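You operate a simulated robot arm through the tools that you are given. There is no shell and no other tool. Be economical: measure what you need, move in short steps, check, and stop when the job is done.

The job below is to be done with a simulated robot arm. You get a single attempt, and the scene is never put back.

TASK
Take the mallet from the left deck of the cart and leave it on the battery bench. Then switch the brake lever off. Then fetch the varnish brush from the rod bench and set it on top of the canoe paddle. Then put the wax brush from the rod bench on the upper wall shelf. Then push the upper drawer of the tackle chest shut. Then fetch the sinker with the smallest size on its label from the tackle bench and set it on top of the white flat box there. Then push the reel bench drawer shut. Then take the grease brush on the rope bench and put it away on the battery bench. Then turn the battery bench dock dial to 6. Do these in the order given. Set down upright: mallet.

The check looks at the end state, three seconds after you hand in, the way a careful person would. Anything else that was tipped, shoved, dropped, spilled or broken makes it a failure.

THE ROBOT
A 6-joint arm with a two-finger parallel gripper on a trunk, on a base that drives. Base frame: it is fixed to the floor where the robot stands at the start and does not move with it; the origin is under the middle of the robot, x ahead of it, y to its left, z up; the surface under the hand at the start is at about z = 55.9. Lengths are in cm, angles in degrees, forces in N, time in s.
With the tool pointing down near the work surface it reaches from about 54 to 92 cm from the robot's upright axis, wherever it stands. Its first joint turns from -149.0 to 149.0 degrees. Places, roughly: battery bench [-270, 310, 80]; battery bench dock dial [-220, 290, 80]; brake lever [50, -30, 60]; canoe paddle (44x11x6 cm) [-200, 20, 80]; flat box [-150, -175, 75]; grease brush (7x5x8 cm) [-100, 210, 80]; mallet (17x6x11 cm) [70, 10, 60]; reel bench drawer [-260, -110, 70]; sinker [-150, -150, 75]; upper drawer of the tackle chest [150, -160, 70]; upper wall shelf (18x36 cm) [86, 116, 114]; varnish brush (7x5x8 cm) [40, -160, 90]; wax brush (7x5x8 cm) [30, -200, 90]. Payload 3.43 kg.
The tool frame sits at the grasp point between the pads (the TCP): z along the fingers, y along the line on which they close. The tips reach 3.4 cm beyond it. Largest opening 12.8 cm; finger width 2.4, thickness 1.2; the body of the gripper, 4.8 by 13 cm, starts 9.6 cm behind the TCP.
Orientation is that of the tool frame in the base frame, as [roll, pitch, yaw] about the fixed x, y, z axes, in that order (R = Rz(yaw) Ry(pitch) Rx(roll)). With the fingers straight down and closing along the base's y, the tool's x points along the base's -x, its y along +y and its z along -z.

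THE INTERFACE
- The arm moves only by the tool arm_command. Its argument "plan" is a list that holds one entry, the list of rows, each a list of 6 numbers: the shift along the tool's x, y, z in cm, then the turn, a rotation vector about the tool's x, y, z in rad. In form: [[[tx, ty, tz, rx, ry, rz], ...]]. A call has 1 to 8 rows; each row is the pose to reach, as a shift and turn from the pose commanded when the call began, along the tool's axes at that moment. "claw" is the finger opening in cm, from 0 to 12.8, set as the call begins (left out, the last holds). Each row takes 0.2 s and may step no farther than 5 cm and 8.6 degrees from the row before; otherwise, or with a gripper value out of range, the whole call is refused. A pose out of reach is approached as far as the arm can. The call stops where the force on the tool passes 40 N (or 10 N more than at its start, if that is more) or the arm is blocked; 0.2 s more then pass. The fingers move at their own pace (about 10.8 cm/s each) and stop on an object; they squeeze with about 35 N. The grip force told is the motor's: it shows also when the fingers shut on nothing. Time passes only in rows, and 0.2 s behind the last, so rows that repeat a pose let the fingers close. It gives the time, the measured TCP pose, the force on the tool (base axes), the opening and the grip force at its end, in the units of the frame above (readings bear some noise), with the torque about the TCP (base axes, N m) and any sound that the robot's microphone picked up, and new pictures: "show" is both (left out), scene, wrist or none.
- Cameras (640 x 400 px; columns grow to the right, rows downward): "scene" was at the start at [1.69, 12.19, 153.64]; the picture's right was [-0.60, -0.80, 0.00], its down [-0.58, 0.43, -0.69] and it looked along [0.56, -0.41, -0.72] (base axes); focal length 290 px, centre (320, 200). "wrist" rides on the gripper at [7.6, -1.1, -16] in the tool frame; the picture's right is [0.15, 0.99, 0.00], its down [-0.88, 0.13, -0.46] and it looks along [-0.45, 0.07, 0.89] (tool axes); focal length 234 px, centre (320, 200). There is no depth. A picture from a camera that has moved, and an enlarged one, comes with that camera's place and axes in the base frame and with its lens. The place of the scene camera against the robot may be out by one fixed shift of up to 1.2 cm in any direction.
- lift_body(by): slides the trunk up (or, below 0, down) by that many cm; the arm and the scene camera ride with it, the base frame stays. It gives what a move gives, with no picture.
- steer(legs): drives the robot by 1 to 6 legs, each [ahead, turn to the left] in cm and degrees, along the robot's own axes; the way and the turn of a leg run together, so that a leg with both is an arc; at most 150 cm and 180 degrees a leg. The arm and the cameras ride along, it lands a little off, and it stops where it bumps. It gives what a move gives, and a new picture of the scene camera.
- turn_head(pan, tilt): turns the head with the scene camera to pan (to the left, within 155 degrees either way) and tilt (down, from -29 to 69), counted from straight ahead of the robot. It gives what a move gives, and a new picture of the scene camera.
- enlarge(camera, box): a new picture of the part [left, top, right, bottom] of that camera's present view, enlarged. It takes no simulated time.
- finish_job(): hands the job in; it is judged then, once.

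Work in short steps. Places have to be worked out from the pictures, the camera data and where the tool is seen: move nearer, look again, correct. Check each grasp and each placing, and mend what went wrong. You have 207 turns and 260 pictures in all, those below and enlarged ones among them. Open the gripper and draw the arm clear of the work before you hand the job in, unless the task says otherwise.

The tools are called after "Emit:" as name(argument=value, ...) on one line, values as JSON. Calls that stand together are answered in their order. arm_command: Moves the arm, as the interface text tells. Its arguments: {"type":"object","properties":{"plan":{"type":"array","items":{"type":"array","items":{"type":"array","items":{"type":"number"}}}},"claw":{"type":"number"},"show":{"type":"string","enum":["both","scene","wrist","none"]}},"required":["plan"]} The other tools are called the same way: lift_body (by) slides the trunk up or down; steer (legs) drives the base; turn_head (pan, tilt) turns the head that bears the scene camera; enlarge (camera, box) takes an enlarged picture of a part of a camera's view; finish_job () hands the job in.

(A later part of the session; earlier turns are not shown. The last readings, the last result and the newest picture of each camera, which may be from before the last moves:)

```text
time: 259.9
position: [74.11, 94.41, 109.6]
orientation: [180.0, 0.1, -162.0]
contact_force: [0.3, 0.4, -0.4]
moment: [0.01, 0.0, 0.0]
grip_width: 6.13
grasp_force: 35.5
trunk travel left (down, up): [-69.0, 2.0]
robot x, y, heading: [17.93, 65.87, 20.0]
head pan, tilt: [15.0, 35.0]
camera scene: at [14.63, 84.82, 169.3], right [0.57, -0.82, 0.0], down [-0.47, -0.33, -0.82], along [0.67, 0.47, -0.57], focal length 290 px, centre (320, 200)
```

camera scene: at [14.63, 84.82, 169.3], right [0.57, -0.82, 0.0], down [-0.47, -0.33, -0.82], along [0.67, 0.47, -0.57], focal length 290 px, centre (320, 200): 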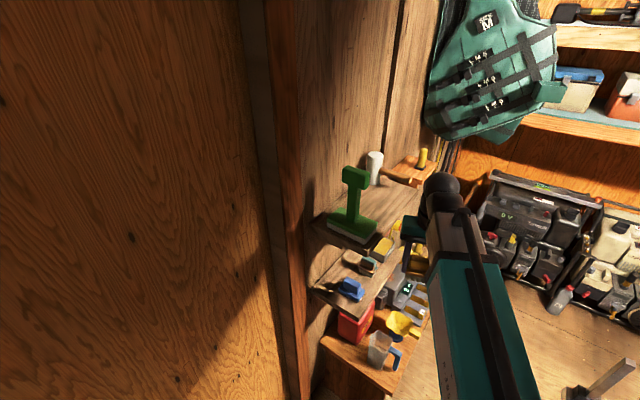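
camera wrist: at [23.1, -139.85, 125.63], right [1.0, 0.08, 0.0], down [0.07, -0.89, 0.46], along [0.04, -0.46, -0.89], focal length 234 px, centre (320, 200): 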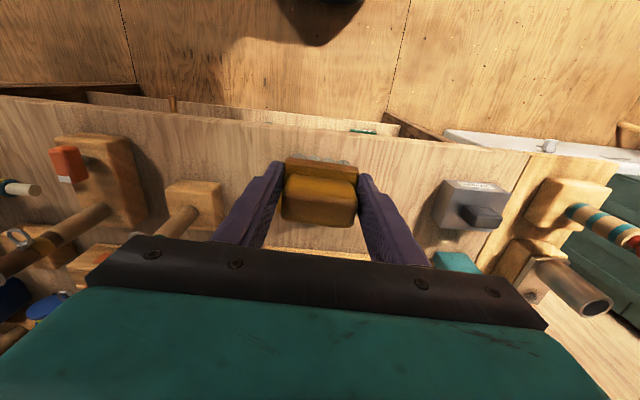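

I raise trunk and hand to clear the shelf, staying in front of it.

Emit:
lift_body(by=2)

Emit:
arm_command(plan=[[[-3, -2, -2, 0, 0, 0], [-6, -4, -4, 0, 0, 0], [-8.6, -5.9, -6, 0, 0, 0], [-9.5, -6, -9, 0, 0, 0], [-10.5, -6, -12, 0, 0, 0], [-11, -6, -14, 0, 0, 0], [-11, -6, -14, 0, 0, 0]]])

```text
time: 260.5
position: [74.26, 94.27, 111.52]
orientation: [179.9, 0.1, -162.0]
contact_force: [-0.6, 0.0, -0.6]
moment: [0.0, -0.02, -0.05]
grip_width: 6.12
grasp_force: 35.0
trunk travel left (down, up): [-71.0, 0.0]
robot x, y, heading: [17.57, 65.84, 19.7]
head pan, tilt: [15.0, 35.0]
```

```text
time: 261.4
position: [84.61, 91.62, 118.07]
orientation: [179.9, 0.8, -162.3]
contact_force: [7.2, 1.7, -12.7]
moment: [-0.07, 0.33, 0.04]
grip_width: 6.12
grasp_force: 34.8
trunk travel left (down, up): [-71.0, 0.0]
robot x, y, heading: [17.61, 65.97, 20.2]
head pan, tilt: [15.0, 35.0]
stopped in row 4: the force on the tool passed its limit at 62 N (the readings are from after the stop); the commanded pose is now the measured one
camera scene: at [14.58, 84.86, 171.29], right [0.57, -0.82, 0.0], down [-0.47, -0.33, -0.82], along [0.67, 0.47, -0.57], focal length 290 px, centre (320, 200)
camera wrist: at [77.49, 88.16, 134.04], right [-0.44, 0.9, 0.0], down [0.79, 0.39, 0.47], along [0.42, 0.2, -0.88], focal length 234 px, centre (320, 200)
```

scene: 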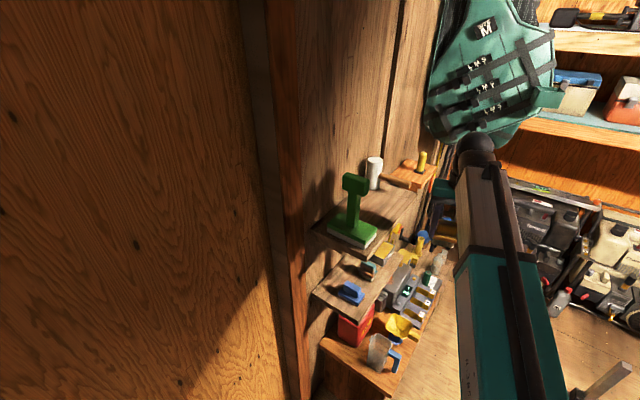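
wrist: 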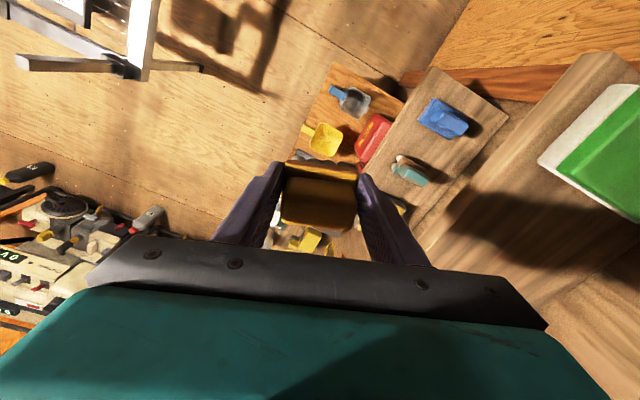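

That is the arm's own height limit at this radius (tool down). I test whether more height is available farther out.

Emit:
arm_command(plan=[[[-3, 0, 0.5, 0, 0.012, 0], [-7, 0, 0.5, 0, 0.012, 0], [-11, 0, 0.5, 0, 0.012, 0], [-12, 0, -1.5, 0, 0.012, 0], [-12, 0, -3, 0, 0.012, 0], [-12, 0, -4.5, 0, 0.012, 0]]], show="none")

```text
time: 262.7
position: [96.29, 95.18, 121.37]
orientation: [180.0, 0.7, -162.3]
contact_force: [7.5, 3.3, -13.3]
moment: [-0.27, 0.28, -0.09]
grip_width: 6.1
grasp_force: 35.0
trunk travel left (down, up): [-71.0, 0.0]
robot x, y, heading: [17.44, 65.79, 19.8]
head pan, tilt: [15.0, 35.0]
stopped in row 6: the force on the tool passed its limit at 54 N (the readings are from after the stop); the commanded pose is now the measured one
```

I measure the shelf's height by triangulating its front edge from this pose.

Emit:
enlarge(camera="wrist", box=[320, 0, 640, 250])

Emit:
enlarge(camera="scene", box=[290, 140, 450, 260])

```text
1.60 times, centred on (480, 125) of wrist
camera zoom: at [89.19, 91.84, 137.43], right [-0.44, 0.9, 0.0], down [0.79, 0.39, 0.47], along [0.42, 0.2, -0.88], focal length 375 px, centre (64, 320)
```

zoom: 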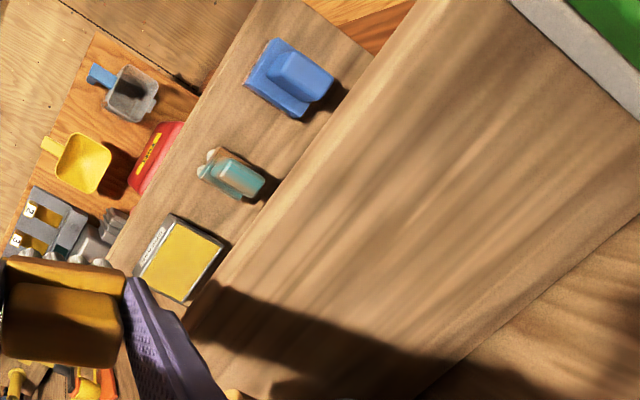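

```text
3.33 times, centred on (370, 200) of scene
camera zoom: at [14.6, 84.82, 171.29], right [0.57, -0.82, 0.0], down [-0.47, -0.33, -0.82], along [0.67, 0.47, -0.57], focal length 967 px, centre (153, 200)
```

zoom: 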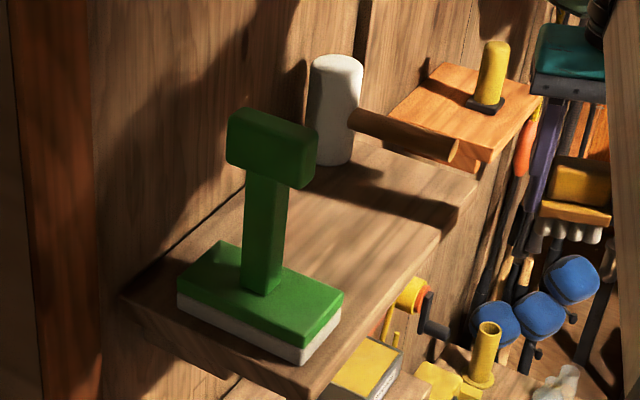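

Shelf top is z≈113.5–114 with front edge y≈106. The free spot is ~[88, 112] (the green stand is left, the mallet right at x≥97). I back up 5 cm for more height, then check the hand's position.

Emit:
arm_command(plan=[[[0, 0, 0.5, 0, 0.006, 0], [0, 0, 0.6, 0, 0.012, 0]]], show="none")

Emit:
steer(legs=[[-5, 0]])

```text
time: 263.4
position: [96.42, 95.29, 120.75]
orientation: [-180.0, 0.2, -162.2]
contact_force: [7.6, 3.5, -13.7]
moment: [-0.23, 0.29, -0.07]
grip_width: 6.11
grasp_force: 35.4
trunk travel left (down, up): [-71.0, 0.0]
robot x, y, heading: [17.68, 65.73, 19.8]
head pan, tilt: [15.0, 35.0]
stopped in row 2: the force on the tool passed its limit at 42 N (the readings are from after the stop); the commanded pose is now the measured one
```

```text
time: 264.4
position: [91.52, 93.55, 120.92]
orientation: [180.0, 0.2, -162.2]
contact_force: [11.6, 3.7, -24.1]
moment: [-0.08, 0.22, -0.03]
grip_width: 6.12
grasp_force: 34.7
trunk travel left (down, up): [-71.0, 0.0]
robot x, y, heading: [12.99, 64.22, 20.0]
head pan, tilt: [15.0, 35.0]
camera scene: at [9.73, 83.05, 171.3], right [0.57, -0.82, 0.0], down [-0.47, -0.33, -0.82], along [0.67, 0.47, -0.57], focal length 290 px, centre (320, 200)
```

scene: 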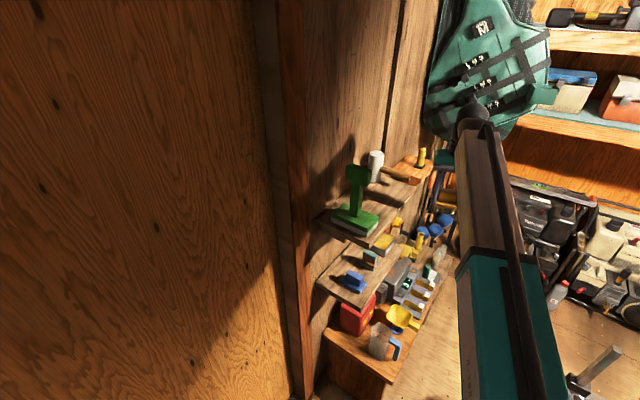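

I extend outward to relieve the self-contact, then move toward the shelf front edge.

Emit:
arm_command(plan=[[[-3, 0, 0, 0, 0, 0], [-4, 0, -0.5, 0, 0, 0], [-4, 4, -1, 0, 0, 0], [-4, 7, -1.2, 0, 0, 0]]], show="both")

```text
time: 265.4
position: [93.2, 101.44, 122.17]
orientation: [-180.0, 0.2, -162.4]
contact_force: [0.3, -0.4, -1.7]
moment: [0.04, 0.0, 0.02]
grip_width: 6.1
grasp_force: 34.9
trunk travel left (down, up): [-71.0, 0.0]
robot x, y, heading: [13.12, 63.94, 20.0]
head pan, tilt: [15.0, 35.0]
camera scene: at [9.9, 83.15, 171.29], right [0.57, -0.82, 0.0], down [-0.47, -0.33, -0.82], along [0.67, 0.47, -0.57], focal length 290 px, centre (320, 200)
camera wrist: at [86.35, 98.08, 138.13], right [-0.44, 0.9, 0.0], down [0.8, 0.39, 0.46], along [0.41, 0.2, -0.89], focal length 234 px, centre (320, 200)
```

scene: 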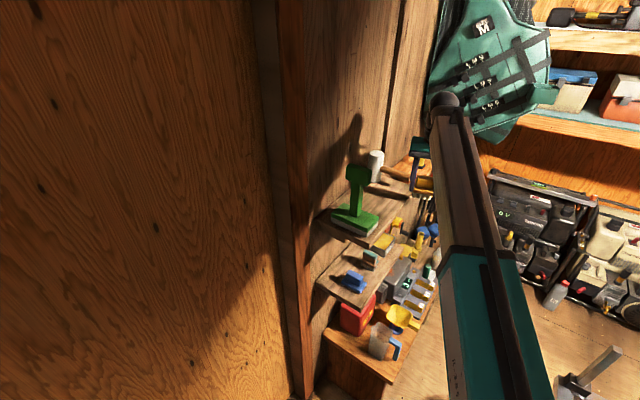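
wrist: 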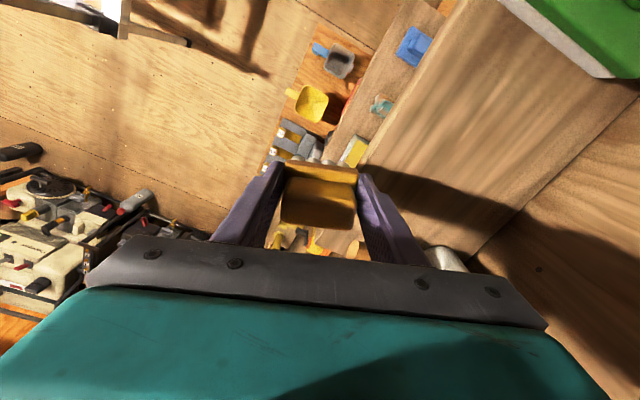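

Now diagonally over the shelf to [87, 112], keeping height.

Emit:
arm_command(plan=[[[0.8, 4, 0, 0, 0, 0], [1.6, 8, 0, 0, 0, 0], [2.5, 11.8, 0, 0, 0, 0], [2.5, 11.8, 0, 0, 0, 0]]], show="both")

Emit:
enlarge(camera="scene", box=[290, 130, 490, 260])

```text
time: 266.4
position: [87.34, 111.82, 122.11]
orientation: [179.9, 0.2, -162.3]
contact_force: [14.2, -1.7, -20.6]
moment: [1.34, 1.09, 0.85]
grip_width: 6.13
grasp_force: 34.9
trunk travel left (down, up): [-71.0, 0.0]
robot x, y, heading: [13.03, 64.29, 20.0]
head pan, tilt: [15.0, 35.0]
camera scene: at [9.92, 83.11, 171.3], right [0.57, -0.82, 0.0], down [-0.47, -0.33, -0.82], along [0.67, 0.47, -0.57], focal length 290 px, centre (320, 200)
camera wrist: at [80.37, 108.48, 138.15], right [-0.44, 0.9, 0.0], down [0.8, 0.39, 0.46], along [0.41, 0.2, -0.89], focal length 234 px, centre (320, 200)
```

scene: 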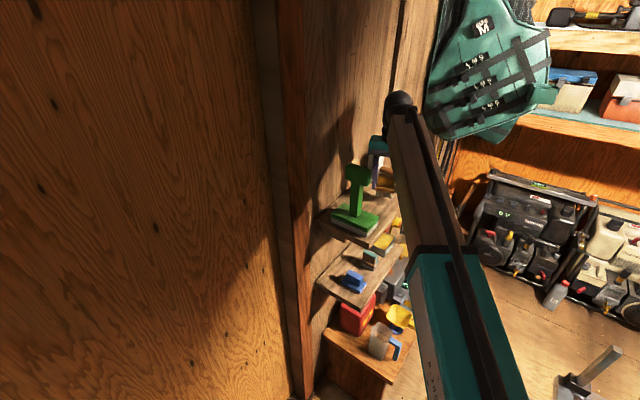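
wrist: 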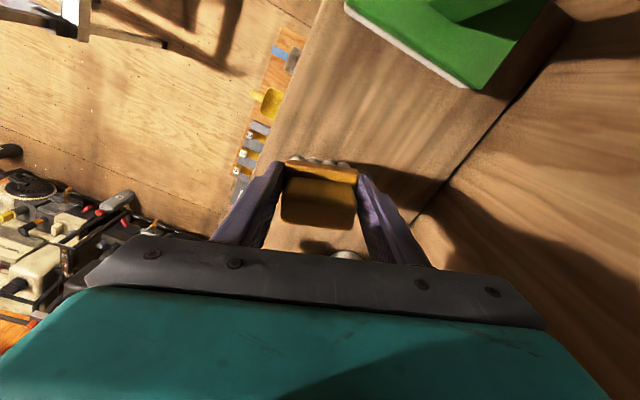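

```text
3.08 times, centred on (390, 195) of scene
camera zoom: at [9.92, 83.11, 171.3], right [0.57, -0.82, 0.0], down [-0.47, -0.33, -0.82], along [0.67, 0.47, -0.57], focal length 893 px, centre (105, 215)
```

zoom: 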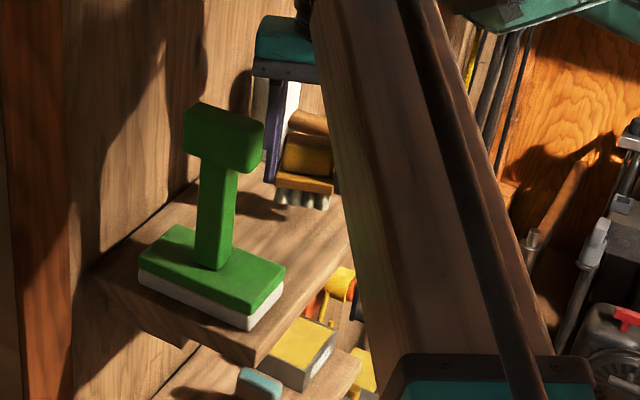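

The force here looks like the gripper body against the forearm (hand skewed 15° from the arm). I rotate the hand to line up with the arm and lower a bit.

Emit:
arm_command(plan=[[[0, 0, 0.5, 0, 0, -0.1], [0, 0, 1, 0, 0, -0.2], [0, 0, 1, 0, 0, -0.2]]], show="wrist")

```text
time: 267.1
position: [87.2, 111.61, 121.0]
orientation: [179.9, 0.1, -150.8]
contact_force: [1.4, -0.2, 0.2]
moment: [-0.02, 0.01, 0.0]
grip_width: 6.13
grasp_force: 34.8
trunk travel left (down, up): [-71.0, 0.0]
robot x, y, heading: [12.58, 63.89, 19.9]
head pan, tilt: [15.0, 35.0]
camera wrist: at [81.18, 107.17, 137.09], right [-0.61, 0.79, 0.0], down [0.7, 0.54, 0.46], along [0.36, 0.28, -0.89], focal length 234 px, centre (320, 200)
```

wrist: 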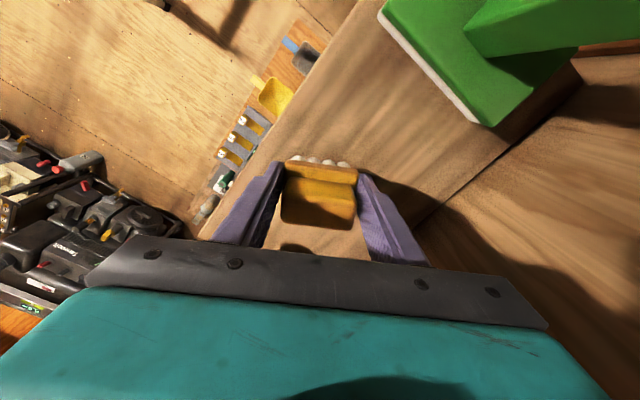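

Clear of contact. I shift 2 cm farther in from the edge and lower carefully.

Emit:
arm_command(plan=[[[-0.98, 1.75, 0, 0, 0, 0], [-0.98, 1.75, 0.8, 0, 0, 0], [-0.98, 1.75, 0.8, 0, 0, 0]]], show="none")

Emit:
arm_command(plan=[[[0, 0, 0.3, 0, 0, 0], [0, 0, 0.6, 0, 0, 0], [0, 0, 0.6, 0, 0, 0]]], show="none")

```text
time: 267.9
position: [87.24, 113.96, 120.28]
orientation: [179.9, 0.3, -150.8]
contact_force: [-0.7, -0.6, -1.0]
moment: [0.02, 0.04, -0.03]
grip_width: 6.09
grasp_force: 35.4
trunk travel left (down, up): [-71.0, 0.0]
robot x, y, heading: [13.29, 64.14, 19.8]
head pan, tilt: [15.0, 35.0]
```

```text
time: 268.8
position: [87.37, 113.72, 119.65]
orientation: [-180.0, 0.2, -150.8]
contact_force: [-0.4, 0.4, -1.1]
moment: [0.03, 0.0, 0.02]
grip_width: 6.12
grasp_force: 34.9
trunk travel left (down, up): [-71.0, 0.0]
robot x, y, heading: [13.02, 64.4, 19.8]
head pan, tilt: [15.0, 35.0]
```

Emit:
arm_command(plan=[[[0, 0, 0.25, 0, 0, 0], [0, 0, 0.5, 0, 0, 0], [0, 0, 0.5, 0, 0, 0]]], show="none")

Emit:
arm_command(plan=[[[0, 0, 0.2, 0, 0, 0], [0, 0, 0.4, 0, 0, 0], [0, 0, 0.4, 0, 0, 0]]], show="none")

```text
time: 269.6
position: [87.23, 113.97, 119.41]
orientation: [-179.9, 0.4, -150.8]
contact_force: [3.3, 3.9, 16.7]
moment: [0.05, -0.05, -0.01]
grip_width: 6.11
grasp_force: 35.3
trunk travel left (down, up): [-71.0, 0.0]
robot x, y, heading: [13.15, 64.35, 19.8]
head pan, tilt: [15.0, 35.0]
```

```text
time: 270.4
position: [87.1, 113.82, 119.13]
orientation: [180.0, 0.4, -150.8]
contact_force: [6.1, 4.3, 35.1]
moment: [0.18, -0.18, 0.0]
grip_width: 6.1
grasp_force: 35.1
trunk travel left (down, up): [-71.0, 0.0]
robot x, y, heading: [12.95, 64.02, 20.3]
head pan, tilt: [15.0, 35.0]
```

Contact at TCP z 119.4 (shelf top 114). Since I can't rise enough over the brush, I'll release, rise slightly, and slide the fingers back off it toward me.

Emit:
arm_command(plan=[[[0, 0, -0.4, 0, 0, 0], [0, 0, -0.4, 0, 0, 0], [0, 0, -0.4, 0, 0, 0], [0, 0, -1.5, 0, 0, 0], [0, 0, -2.2, 0, 0, 0]]], claw=8.4, show="both")

```text
time: 271.6
position: [87.25, 113.93, 121.14]
orientation: [180.0, 0.1, -150.8]
contact_force: [0.2, -0.3, 0.7]
moment: [-0.02, 0.0, -0.01]
grip_width: 8.42
grasp_force: 0.1
trunk travel left (down, up): [-71.0, 0.0]
robot x, y, heading: [13.01, 64.31, 20.1]
head pan, tilt: [15.0, 35.0]
camera scene: at [9.87, 83.1, 171.3], right [0.57, -0.82, 0.0], down [-0.47, -0.33, -0.82], along [0.67, 0.47, -0.57], focal length 290 px, centre (320, 200)
camera wrist: at [81.17, 109.23, 137.04], right [-0.61, 0.79, 0.0], down [0.7, 0.54, 0.46], along [0.36, 0.28, -0.89], focal length 234 px, centre (320, 200)
```

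scene: 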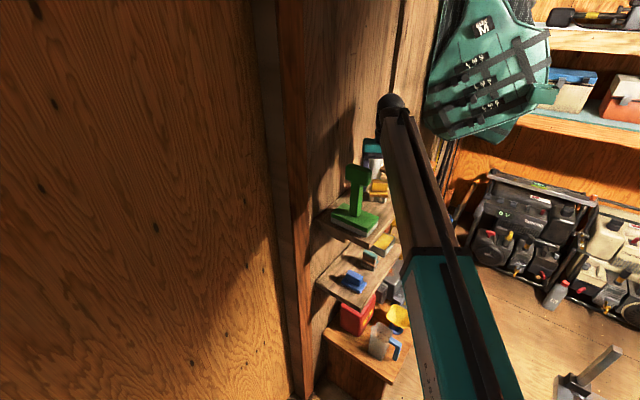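
wrist: 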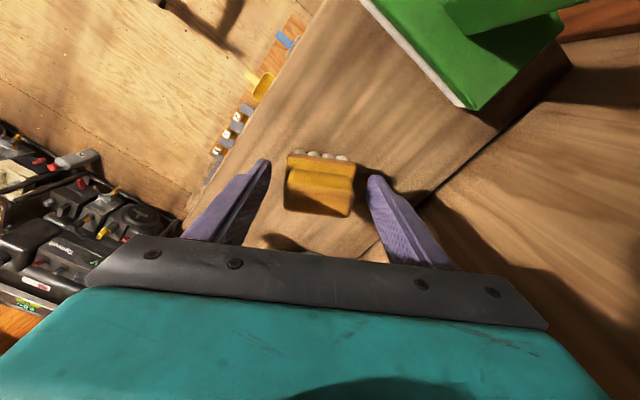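

Brush stands free. Slide back 4.6 cm, then out over the shelf's front edge parallel to the brush face.

Emit:
arm_command(plan=[[[2, 0, 0.2, 0, 0, 0], [4.6, 0, 0.5, 0, 0, 0], [4.6, -4, 0.5, 0, 0, 0], [4.6, -8, 0.5, 0, 0, 0], [4.6, -12, 0.5, 0, 0, 0], [4.6, -16, 0.5, 0, 0, 0]]], show="both")

Emit:
enlarge(camera="scene", box=[290, 130, 490, 260])

```text
time: 272.9
position: [91.03, 97.61, 120.53]
orientation: [-180.0, 0.2, -150.7]
contact_force: [-0.1, 0.2, 0.4]
moment: [0.02, 0.02, 0.01]
grip_width: 8.39
grasp_force: 0.1
trunk travel left (down, up): [-71.0, 0.0]
robot x, y, heading: [12.77, 63.92, 20.0]
head pan, tilt: [15.0, 35.0]
camera scene: at [9.92, 83.05, 171.31], right [0.57, -0.82, 0.0], down [-0.47, -0.33, -0.82], along [0.67, 0.47, -0.57], focal length 290 px, centre (320, 200)
camera wrist: at [84.91, 92.95, 136.51], right [-0.61, 0.79, 0.0], down [0.7, 0.54, 0.46], along [0.36, 0.28, -0.89], focal length 234 px, centre (320, 200)
```

scene: 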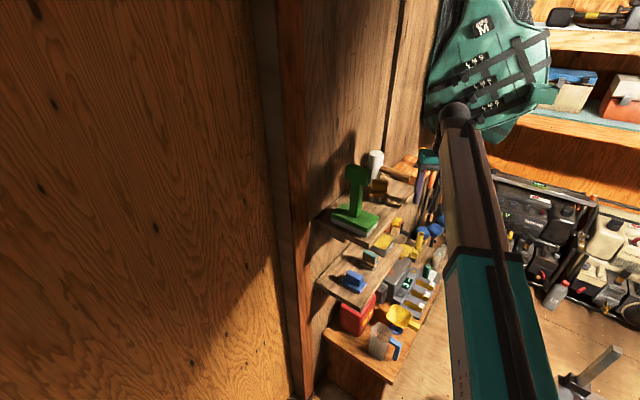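
wrist: 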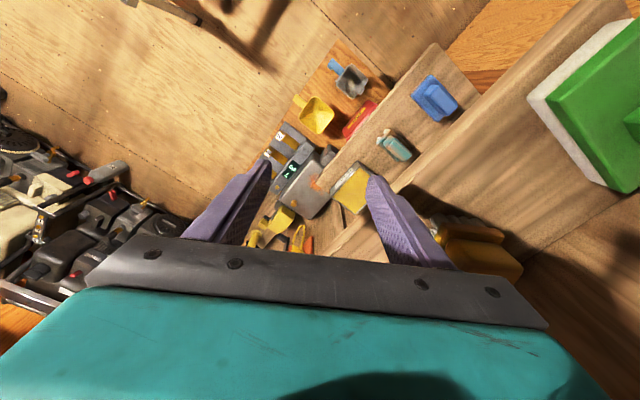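

```text
3.08 times, centred on (390, 195) of scene
camera zoom: at [9.92, 83.05, 171.31], right [0.57, -0.82, 0.0], down [-0.47, -0.33, -0.82], along [0.67, 0.47, -0.57], focal length 893 px, centre (105, 215)
```

zoom: 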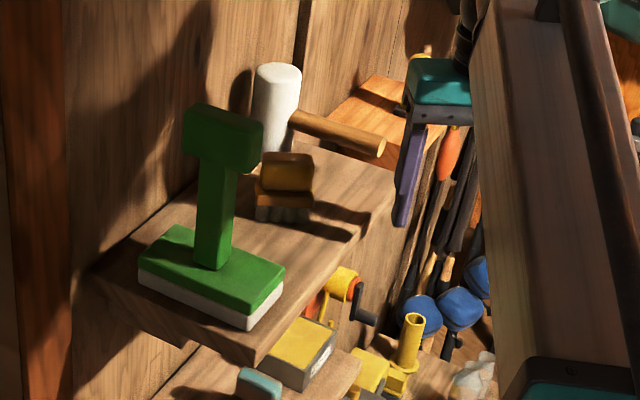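

The wax brush stands on the shelf. Next is the tackle-chest drawer: it faces north and sticks out to about y=-147 at x≈147. I retract, then drive around the cart's west and south side.

Emit:
arm_command(plan=[[[0, -2, 4, 0, 0, 0], [2, -4, 8, 0, 0, 0], [5, -5, 11, 0, 0, 0], [9, -5, 12, 0, 0, 0], [13, -5, 12, 0, 0, 0], [17, -5, 12, 0, 0, 0]]], claw=0, show="none")

```text
time: 274.4
position: [78.67, 85.18, 108.43]
orientation: [180.0, 0.4, -150.8]
contact_force: [-0.1, 0.0, -0.1]
moment: [0.01, 0.01, -0.01]
grip_width: 0.0
grasp_force: 32.9
trunk travel left (down, up): [-71.0, 0.0]
robot x, y, heading: [12.68, 64.36, 19.9]
head pan, tilt: [15.0, 35.0]
```

Emit:
steer(legs=[[0, -120], [133, 0], [0, 69.5], [59, 0]])

```text
time: 296.3
position: [101.42, -132.88, 108.51]
orientation: [-179.9, 0.1, 159.5]
contact_force: [-0.2, -0.8, 0.8]
moment: [0.0, -0.04, -0.02]
grip_width: 0.0
grasp_force: 34.0
trunk travel left (down, up): [-71.0, 0.0]
robot x, y, heading: [43.09, -96.19, -30.0]
head pan, tilt: [15.0, 35.0]
camera scene: at [55.73, -81.91, 171.3], right [-0.26, -0.97, 0.0], down [-0.55, 0.15, -0.82], along [0.79, -0.21, -0.57], focal length 290 px, centre (320, 200)
```

scene: 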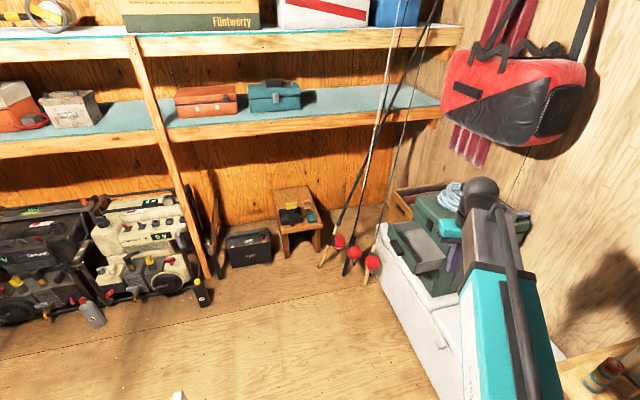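

Emit:
enlarge(camera="scene", box=[360, 170, 540, 310])

```text
2.86 times, centred on (450, 240) of scene
camera zoom: at [55.73, -81.91, 171.3], right [-0.26, -0.97, 0.0], down [-0.55, 0.15, -0.82], along [0.79, -0.21, -0.57], focal length 829 px, centre (-51, 86)
```

zoom: 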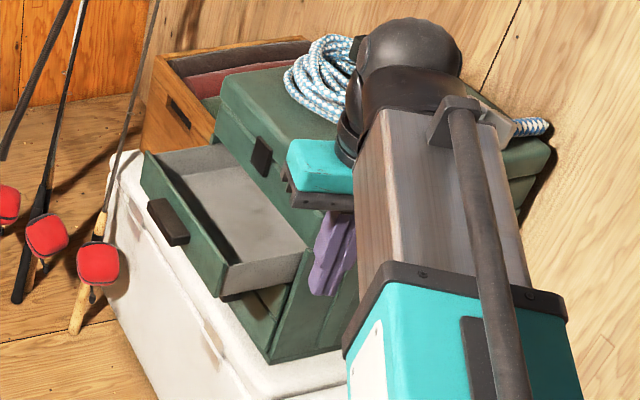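

The drawer front is at y≈-145, x 129–157, z≈66–77 and must go in ~14 cm. I drive to about [130, -85] to push it straight.

Emit:
steer(legs=[[0, 37.2], [87, 0], [0, -88]])

Emit:
turn_head(pan=20, tilt=55)

```text
time: 309.0
position: [136.73, -154.02, 108.36]
orientation: [-179.9, 0.3, 108.3]
contact_force: [-0.6, 0.4, 0.4]
moment: [0.05, 0.03, 0.0]
grip_width: 0.02
grasp_force: 32.5
trunk travel left (down, up): [-71.0, 0.0]
robot x, y, heading: [125.93, -85.83, -81.1]
head pan, tilt: [15.0, 35.0]
camera scene: at [145.29, -87.36, 171.29], right [-0.91, -0.4, 0.0], down [-0.23, 0.52, -0.82], along [0.33, -0.75, -0.57], focal length 290 px, centre (320, 200)
```

scene: 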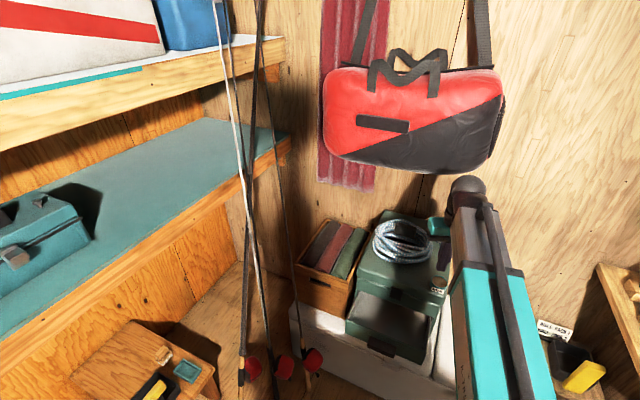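

```text
time: 309.8
position: [136.72, -153.91, 108.45]
orientation: [179.9, 0.2, 108.2]
contact_force: [0.4, 0.0, 1.0]
moment: [0.02, 0.02, 0.01]
grip_width: 0.01
grasp_force: 33.3
trunk travel left (down, up): [-71.0, 0.0]
robot x, y, heading: [125.46, -85.7, -81.1]
head pan, tilt: [20.0, 55.0]
camera scene: at [145.21, -85.58, 168.47], right [-0.88, -0.48, 0.0], down [-0.39, 0.72, -0.57], along [0.28, -0.5, -0.82], focal length 290 px, centre (320, 200)
```

scene: 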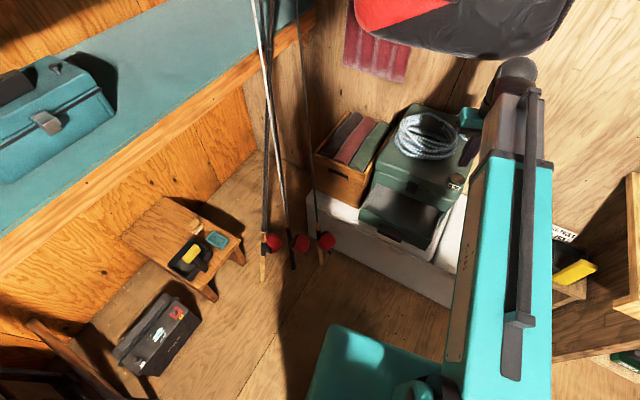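

Emit:
enlarge(camera="scene", box=[330, 150, 490, 270])

Emit:
enlarge(camera="wrist", box=[0, 0, 640, 400])

```text
3.33 times, centred on (410, 210) of scene
camera zoom: at [145.21, -85.58, 168.47], right [-0.88, -0.48, 0.0], down [-0.39, 0.72, -0.57], along [0.28, -0.5, -0.82], focal length 967 px, centre (20, 167)
```

zoom: 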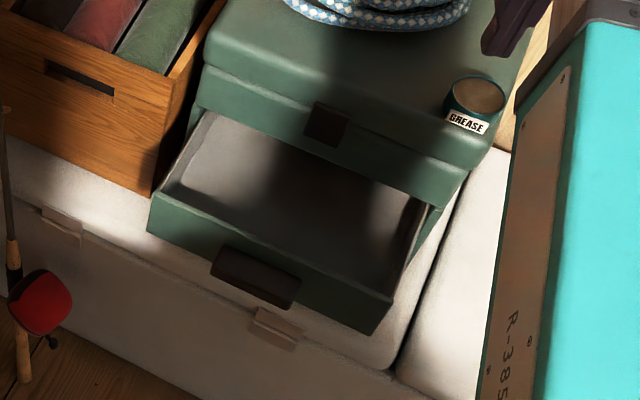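

```text
1.00 times, centred on (320, 200) of wrist (not enlarged: the box is as wide or as high as the picture)
camera zoom: at [133.25, -147.02, 124.45], right [0.89, 0.45, 0.0], down [0.4, -0.79, 0.46], along [0.21, -0.41, -0.89], focal length 234 px, centre (320, 200)
```

zoom: 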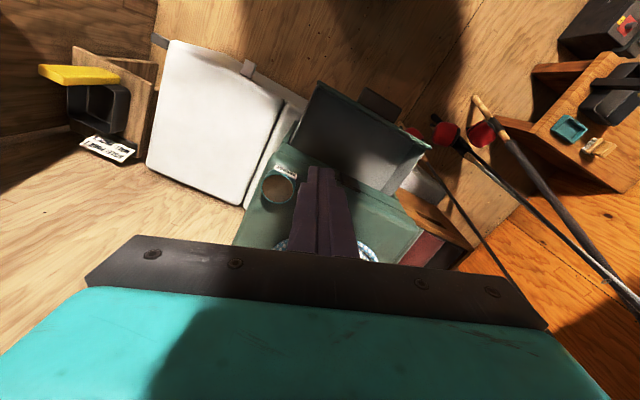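

Wrist data put the drawer front at y≈-148, x 133–160, handle ≈[147, -146, 69]. I move in front of it, tilting the closed fingers ~34° forward so that the tips lead.

Emit:
arm_command(plan=[[[1.66, 2.6, 1.6, 0.019, -0.119, 0.0616], [3.3, 5.2, 3.2, 0.038, -0.238, 0.123], [5, 7.8, 4.8, 0.057, -0.357, 0.185], [6.6, 10.4, 6.4, 0.076, -0.476, 0.246], [8.3, 13.05, 8, 0.0954, -0.595, 0.308], [8.3, 13.05, 8, 0.0954, -0.595, 0.308]]], show="both")

```text
time: 311.2
position: [151.13, -150.88, 99.98]
orientation: [179.9, 34.7, 89.8]
contact_force: [-0.3, 0.5, 0.5]
moment: [0.0, 0.0, -0.03]
grip_width: 0.0
grasp_force: 33.1
out of reach, approached as far as the arm can: row 3, 4, 5, 6
trunk travel left (down, up): [-71.0, 0.0]
robot x, y, heading: [125.29, -85.56, -81.3]
head pan, tilt: [20.0, 55.0]
camera scene: at [145.15, -85.57, 168.48], right [-0.88, -0.48, 0.0], down [-0.39, 0.72, -0.57], along [0.28, -0.5, -0.82], focal length 290 px, centre (320, 200)
camera wrist: at [150.03, -135.47, 109.01], right [0.99, 0.12, -0.08], down [0.13, -0.47, 0.88], along [0.07, -0.88, -0.48], focal length 234 px, centre (320, 200)
```

scene: 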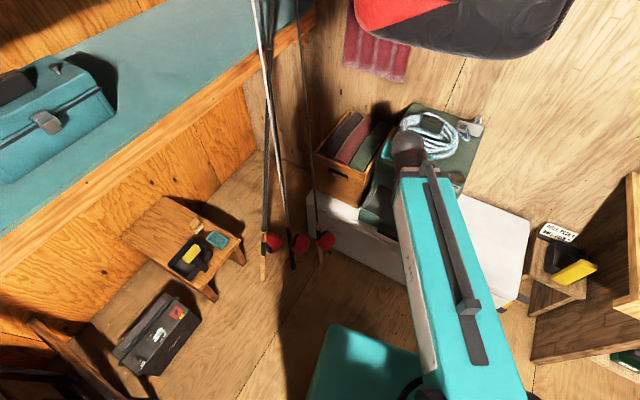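
wrist: 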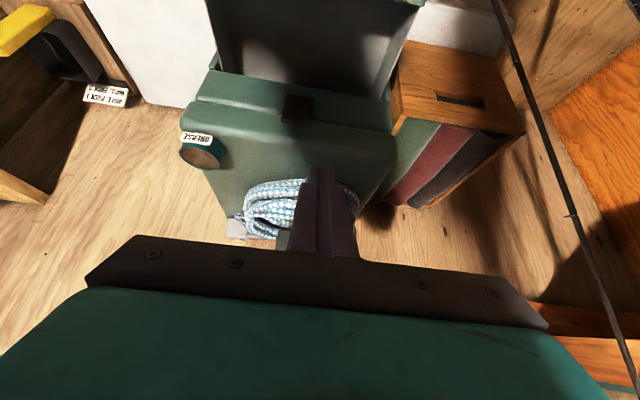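

The tilted hand can't come close enough from here, so I reposition the base a bit farther west.

Emit:
steer(legs=[[0, 99], [-25, 0], [0, -65]])

```text
time: 322.9
position: [159.73, -132.98, 100.03]
orientation: [-180.0, 34.3, 124.1]
contact_force: [-0.2, -0.4, 0.4]
moment: [0.04, 0.02, 0.0]
grip_width: 0.0
grasp_force: 32.7
trunk travel left (down, up): [-71.0, 0.0]
robot x, y, heading: [102.57, -92.67, -46.3]
head pan, tilt: [20.0, 55.0]
camera scene: at [117.95, -81.76, 168.48], right [-0.45, -0.89, 0.0], down [-0.73, 0.37, -0.57], along [0.51, -0.26, -0.82], focal length 290 px, centre (320, 200)
```

scene: 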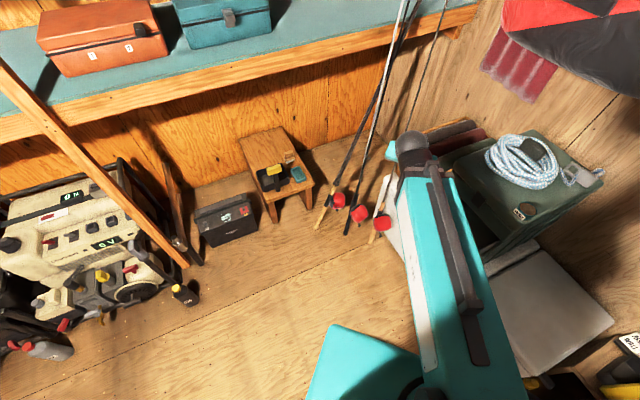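

Now r≈70. I turn the hand square to the drawer and lower in front of it.

Emit:
arm_command(plan=[[[1.75, -2.86, 1.7, 0.067, 0, 0.0983], [3.5, -5.72, 3.4, 0.134, 0, 0.1966], [5.26, -8.58, 5.1, 0.201, 0, 0.295], [7, -11.4, 6.8, 0.268, 0, 0.393], [8.77, -14.3, 8.54, 0.335, 0, 0.4915], [8.77, -14.3, 8.54, 0.335, 0, 0.4915]]], show="both")

```text
time: 324.2
position: [146.85, -139.34, 87.84]
orientation: [-179.8, 34.3, 90.1]
contact_force: [0.5, 1.2, 0.4]
moment: [0.0, 0.0, 0.0]
grip_width: 0.0
grasp_force: 33.4
out of reach, approached as far as the arm can: row 1, 2, 3, 4, 5, 6
trunk travel left (down, up): [-71.0, 0.0]
robot x, y, heading: [102.1, -92.79, -46.6]
head pan, tilt: [20.0, 55.0]
camera scene: at [118.0, -81.72, 168.47], right [-0.45, -0.89, 0.0], down [-0.73, 0.37, -0.57], along [0.51, -0.26, -0.82], focal length 290 px, centre (320, 200)
camera wrist: at [145.74, -124.02, 96.88], right [0.99, 0.12, -0.09], down [0.13, -0.47, 0.87], along [0.07, -0.87, -0.48], focal length 234 px, centre (320, 200)
```

scene: 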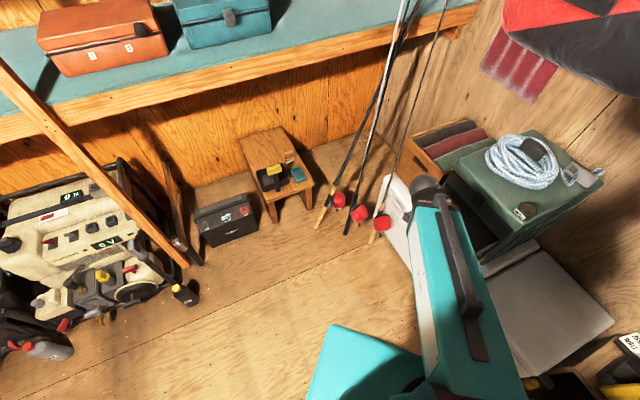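
wrist: 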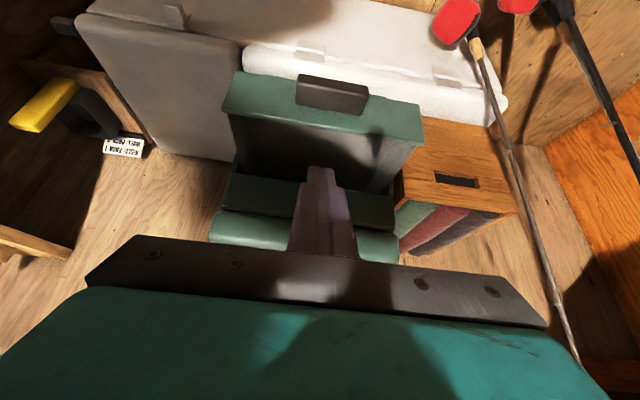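

Handle confirmed at ≈[147.5, -146, 67.5]. I lower the fingertips in front of it.

Emit:
arm_command(plan=[[[2.47, 0.1, 3.6, 0, 0, 0], [4.93, 0.3, 7.23, 0, 0, 0], [7.4, 0.5, 10.8, 0, 0, 0], [9.86, 0.5, 14.46, 0, 0, 0], [9.86, 0.5, 14.46, 0, 0, 0]]], show="wrist")

```text
time: 325.4
position: [147.28, -139.3, 70.36]
orientation: [179.9, 34.5, 90.2]
contact_force: [1.5, 0.0, 0.7]
moment: [0.04, 0.0, 0.0]
grip_width: 0.0
grasp_force: 32.9
trunk travel left (down, up): [-71.0, 0.0]
robot x, y, heading: [102.58, -92.78, -46.7]
head pan, tilt: [20.0, 55.0]
camera wrist: at [146.25, -124.03, 79.36], right [0.99, 0.12, -0.08], down [0.13, -0.47, 0.87], along [0.07, -0.87, -0.48], focal length 234 px, centre (320, 200)
```

wrist: 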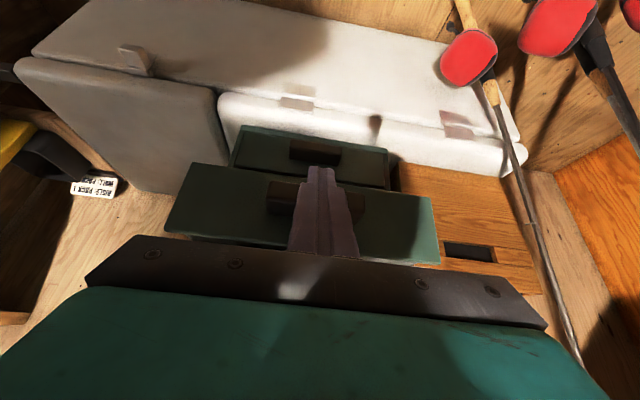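

Tips are aligned with the handle. Push toward −y in steps.

Emit:
arm_command(plan=[[[-2.48, 0, 1.69, 0, 0, 0], [-4.96, 0, 3.38, 0, 0, 0], [-7.4, 0, 5.07, 0, 0, 0], [-9.9, 0, 6.76, 0, 0, 0]]], show="wrist")

```text
time: 326.4
position: [147.59, -151.45, 70.37]
orientation: [180.0, 34.4, 90.2]
contact_force: [0.2, -1.2, 0.3]
moment: [0.02, -0.02, -0.03]
grip_width: 0.0
grasp_force: 32.4
trunk travel left (down, up): [-71.0, 0.0]
robot x, y, heading: [102.26, -92.97, -46.7]
head pan, tilt: [20.0, 55.0]
camera wrist: at [146.38, -136.09, 79.35], right [0.99, 0.12, -0.08], down [0.13, -0.47, 0.87], along [0.07, -0.87, -0.48], focal length 234 px, centre (320, 200)
```

wrist: 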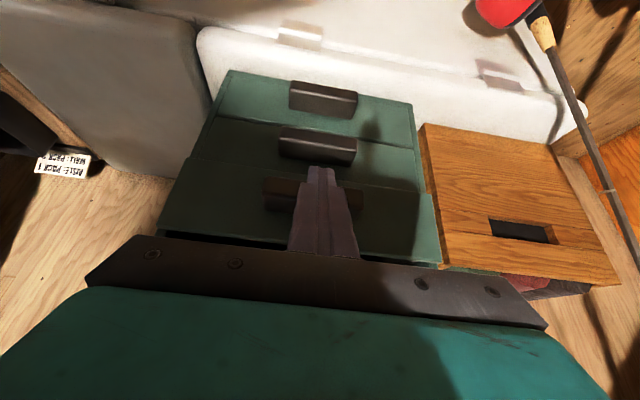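

The drawer is moving in smoothly. Continue until it stops.

Emit:
arm_command(plan=[[[-1.65, 0, 1.13, 0, 0, 0], [-2.9, 0, 1.97, 0, 0, 0], [-4.1, 0, 2.8, 0, 0, 0], [-5, 0, 3.4, 0, 0, 0]]], show="wrist")

```text
time: 327.2
position: [147.57, -154.85, 70.27]
orientation: [179.9, 33.6, 90.1]
contact_force: [-0.6, 16.1, 7.7]
moment: [0.13, -0.04, -0.01]
grip_width: 0.01
grasp_force: 33.0
trunk travel left (down, up): [-71.0, 0.0]
robot x, y, heading: [102.88, -93.29, -46.3]
head pan, tilt: [20.0, 55.0]
stopped in row 3: the force on the tool passed its limit at 53 N (the readings are from after the stop); the commanded pose is now the measured one
camera wrist: at [146.4, -139.61, 79.44], right [0.99, 0.12, -0.08], down [0.13, -0.48, 0.87], along [0.07, -0.87, -0.49], focal length 234 px, centre (320, 200)
```

wrist: 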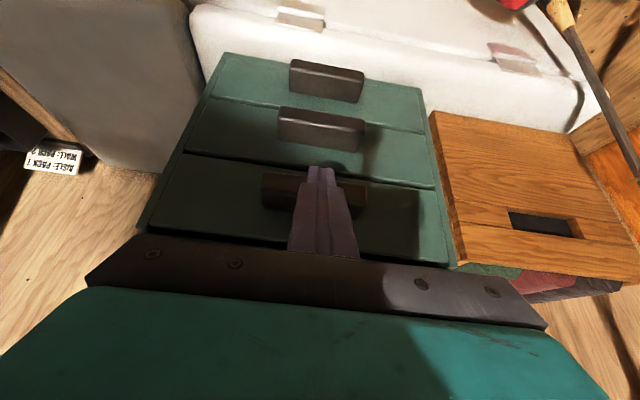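

Hard stop reached. Back off and inspect.

Emit:
arm_command(plan=[[[2.5, 0, -1.7, 0, 0, 0], [5, 0, -3.4, 0, 0, 0], [7.4, 0, -5.1, 0, 0, 0], [6, 0, -8, 0, 0, 0], [4, 0, -12, 0, 0, 0]]], show="wrist")

Emit:
enlarge(camera="wrist", box=[160, 30, 480, 230])

```text
time: 328.4
position: [147.39, -144.9, 78.01]
orientation: [-179.9, 33.8, 90.1]
contact_force: [0.6, 0.3, 0.4]
moment: [-0.04, -0.01, 0.0]
grip_width: 0.0
grasp_force: 33.2
trunk travel left (down, up): [-71.0, 0.0]
robot x, y, heading: [102.26, -92.56, -46.5]
head pan, tilt: [20.0, 55.0]
camera wrist: at [146.3, -129.76, 87.25], right [0.99, 0.12, -0.08], down [0.13, -0.48, 0.87], along [0.07, -0.87, -0.49], focal length 234 px, centre (320, 200)
```

wrist: 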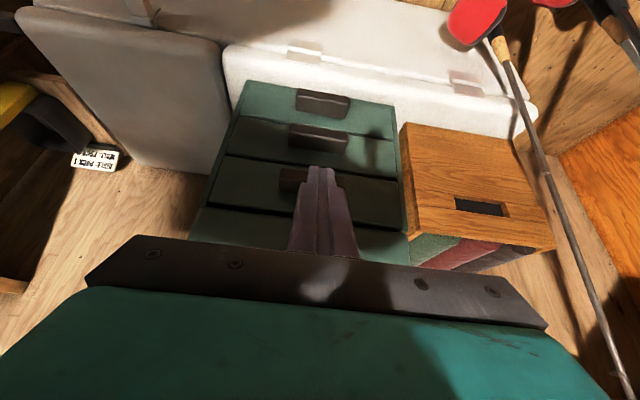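

```text
2.00 times, centred on (320, 130) of wrist
camera zoom: at [146.3, -129.76, 87.25], right [0.99, 0.12, -0.08], down [0.13, -0.48, 0.87], along [0.07, -0.87, -0.49], focal length 468 px, centre (320, 340)
```

zoom: 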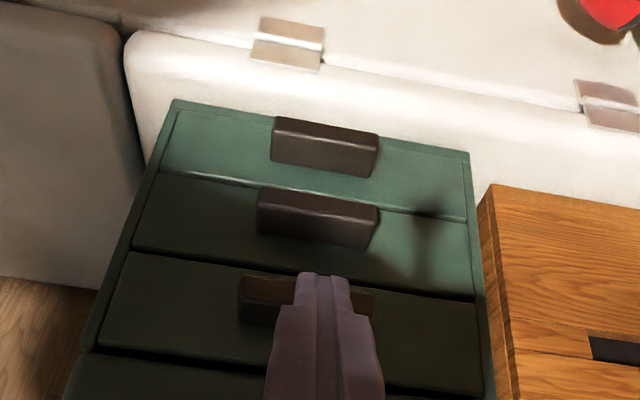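

The upper drawer is flush. Now I level the hand and raise it for driving to the tackle bench.

Emit:
arm_command(plan=[[[-2.5, 0, -3.74, 0, 0.098, 0], [-5, 0, -7.48, 0, 0.196, 0], [-7.5, 0, -11.2, 0, 0.295, 0], [-10, 0, -14.9, 0, 0.393, 0], [-12.5, 0, -18.7, 0, 0.49, 0], [-15, 0, -22.4, 0, 0.59, 0]]], claw=8, show="none")

```text
time: 329.8
position: [147.61, -144.92, 104.91]
orientation: [-179.8, -0.2, 90.2]
contact_force: [-0.6, 0.0, -0.8]
moment: [0.01, 0.01, 0.02]
grip_width: 8.0
grasp_force: 0.1
trunk travel left (down, up): [-71.0, 0.0]
robot x, y, heading: [102.51, -93.02, -46.3]
head pan, tilt: [20.0, 55.0]
```

Turn left (over the low cart) and drive west.

Emit:
steer(legs=[[0, 113], [0, 113.5], [150, 0], [92, 0]])

```text
time: 356.6
position: [-210.69, -90.49, 104.98]
orientation: [-179.9, -0.1, -43.5]
contact_force: [-0.2, 0.6, -0.6]
moment: [0.0, 0.02, 0.01]
grip_width: 8.01
grasp_force: 0.1
trunk travel left (down, up): [-71.0, 0.0]
robot x, y, heading: [-141.99, -93.44, -179.6]
head pan, tilt: [20.0, 55.0]
camera scene: at [-144.23, -113.48, 168.47], right [-0.35, 0.94, 0.0], down [0.77, 0.28, -0.57], along [-0.54, -0.2, -0.82], focal length 290 px, centre (320, 200)
```

scene: 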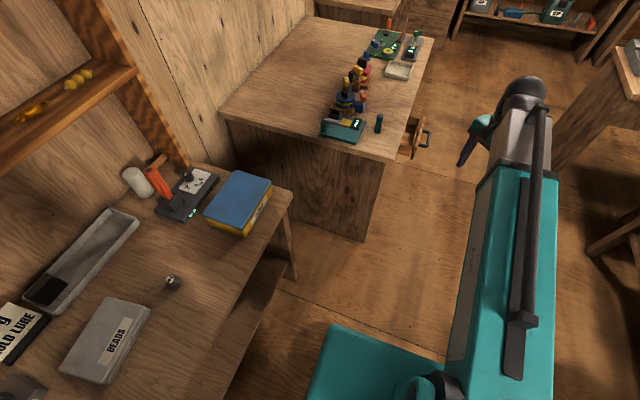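

I turn to face the tackle bench and look over it.

Emit:
steer(legs=[[0, 90]])

Emit:
turn_head(pan=-8, tilt=45)

Emit:
enlarge(camera="wrist", box=[0, 0, 640, 400])

```text
time: 362.2
position: [-144.68, -162.25, 104.94]
orientation: [-180.0, 0.0, 46.8]
contact_force: [-1.0, 0.4, -0.3]
moment: [0.0, -0.04, 0.01]
grip_width: 7.97
grasp_force: 0.1
trunk travel left (down, up): [-71.0, 0.0]
robot x, y, heading: [-138.58, -93.41, -90.0]
head pan, tilt: [20.0, 55.0]
camera scene: at [-119.41, -96.31, 168.49], right [-0.94, -0.34, 0.0], down [-0.28, 0.77, -0.57], along [0.2, -0.54, -0.82], focal length 290 px, centre (320, 200)
```

scene: 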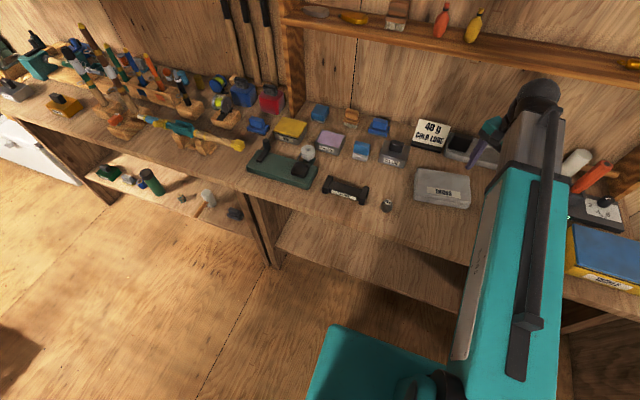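

```text
time: 363.2
position: [-144.61, -162.39, 105.02]
orientation: [-179.9, 0.1, 46.7]
contact_force: [-1.1, 0.5, 0.1]
moment: [-0.01, -0.02, 0.0]
grip_width: 8.02
grasp_force: 0.0
trunk travel left (down, up): [-71.0, 0.0]
robot x, y, heading: [-138.4, -93.62, -90.0]
head pan, tilt: [-8.0, 45.0]
camera scene: at [-122.94, -97.6, 169.82], right [-0.99, 0.14, 0.0], down [0.1, 0.7, -0.71], along [-0.1, -0.7, -0.71], focal length 290 px, centre (320, 200)
```

scene: 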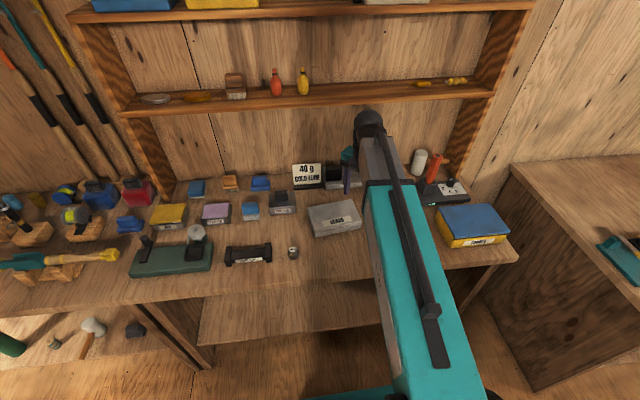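

```text
1.00 times, centred on (320, 200) of wrist (not enlarged: the box is as wide or as high as the picture)
camera zoom: at [-140.26, -156.02, 121.02], right [0.82, -0.57, 0.0], down [-0.51, -0.73, 0.46], along [-0.26, -0.37, -0.89], focal length 234 px, centre (320, 200)
```

zoom: 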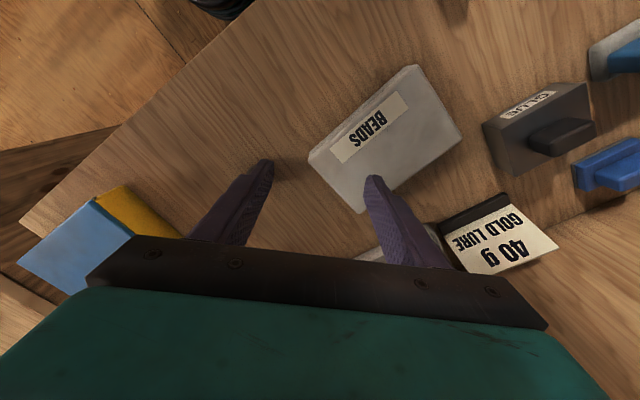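

Emit:
enlarge(camera="scene", box=[110, 160, 350, 300])

Emit:
enlarge(camera="scene", box=[290, 130, 530, 280])

```text
2.67 times, centred on (230, 230) of scene
camera zoom: at [-122.94, -97.6, 169.82], right [-0.99, 0.14, 0.0], down [0.1, 0.7, -0.71], along [-0.1, -0.7, -0.71], focal length 774 px, centre (560, 120)
```

zoom: 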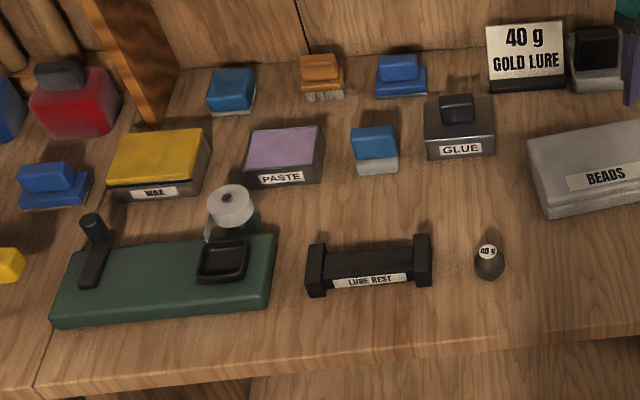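

```text
2.67 times, centred on (410, 205) of scene
camera zoom: at [-122.94, -97.6, 169.82], right [-0.99, 0.14, 0.0], down [0.1, 0.7, -0.71], along [-0.1, -0.7, -0.71], focal length 774 px, centre (80, 187)
```

zoom: 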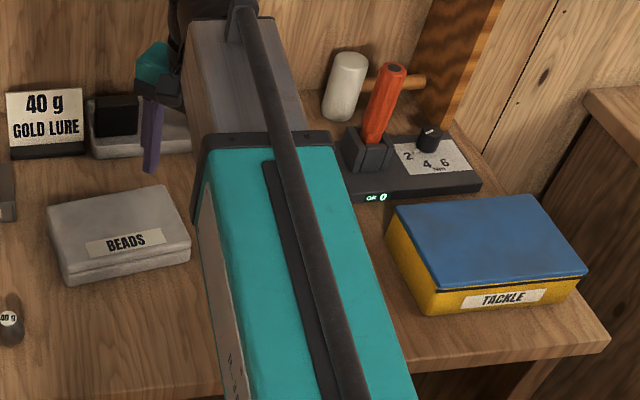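

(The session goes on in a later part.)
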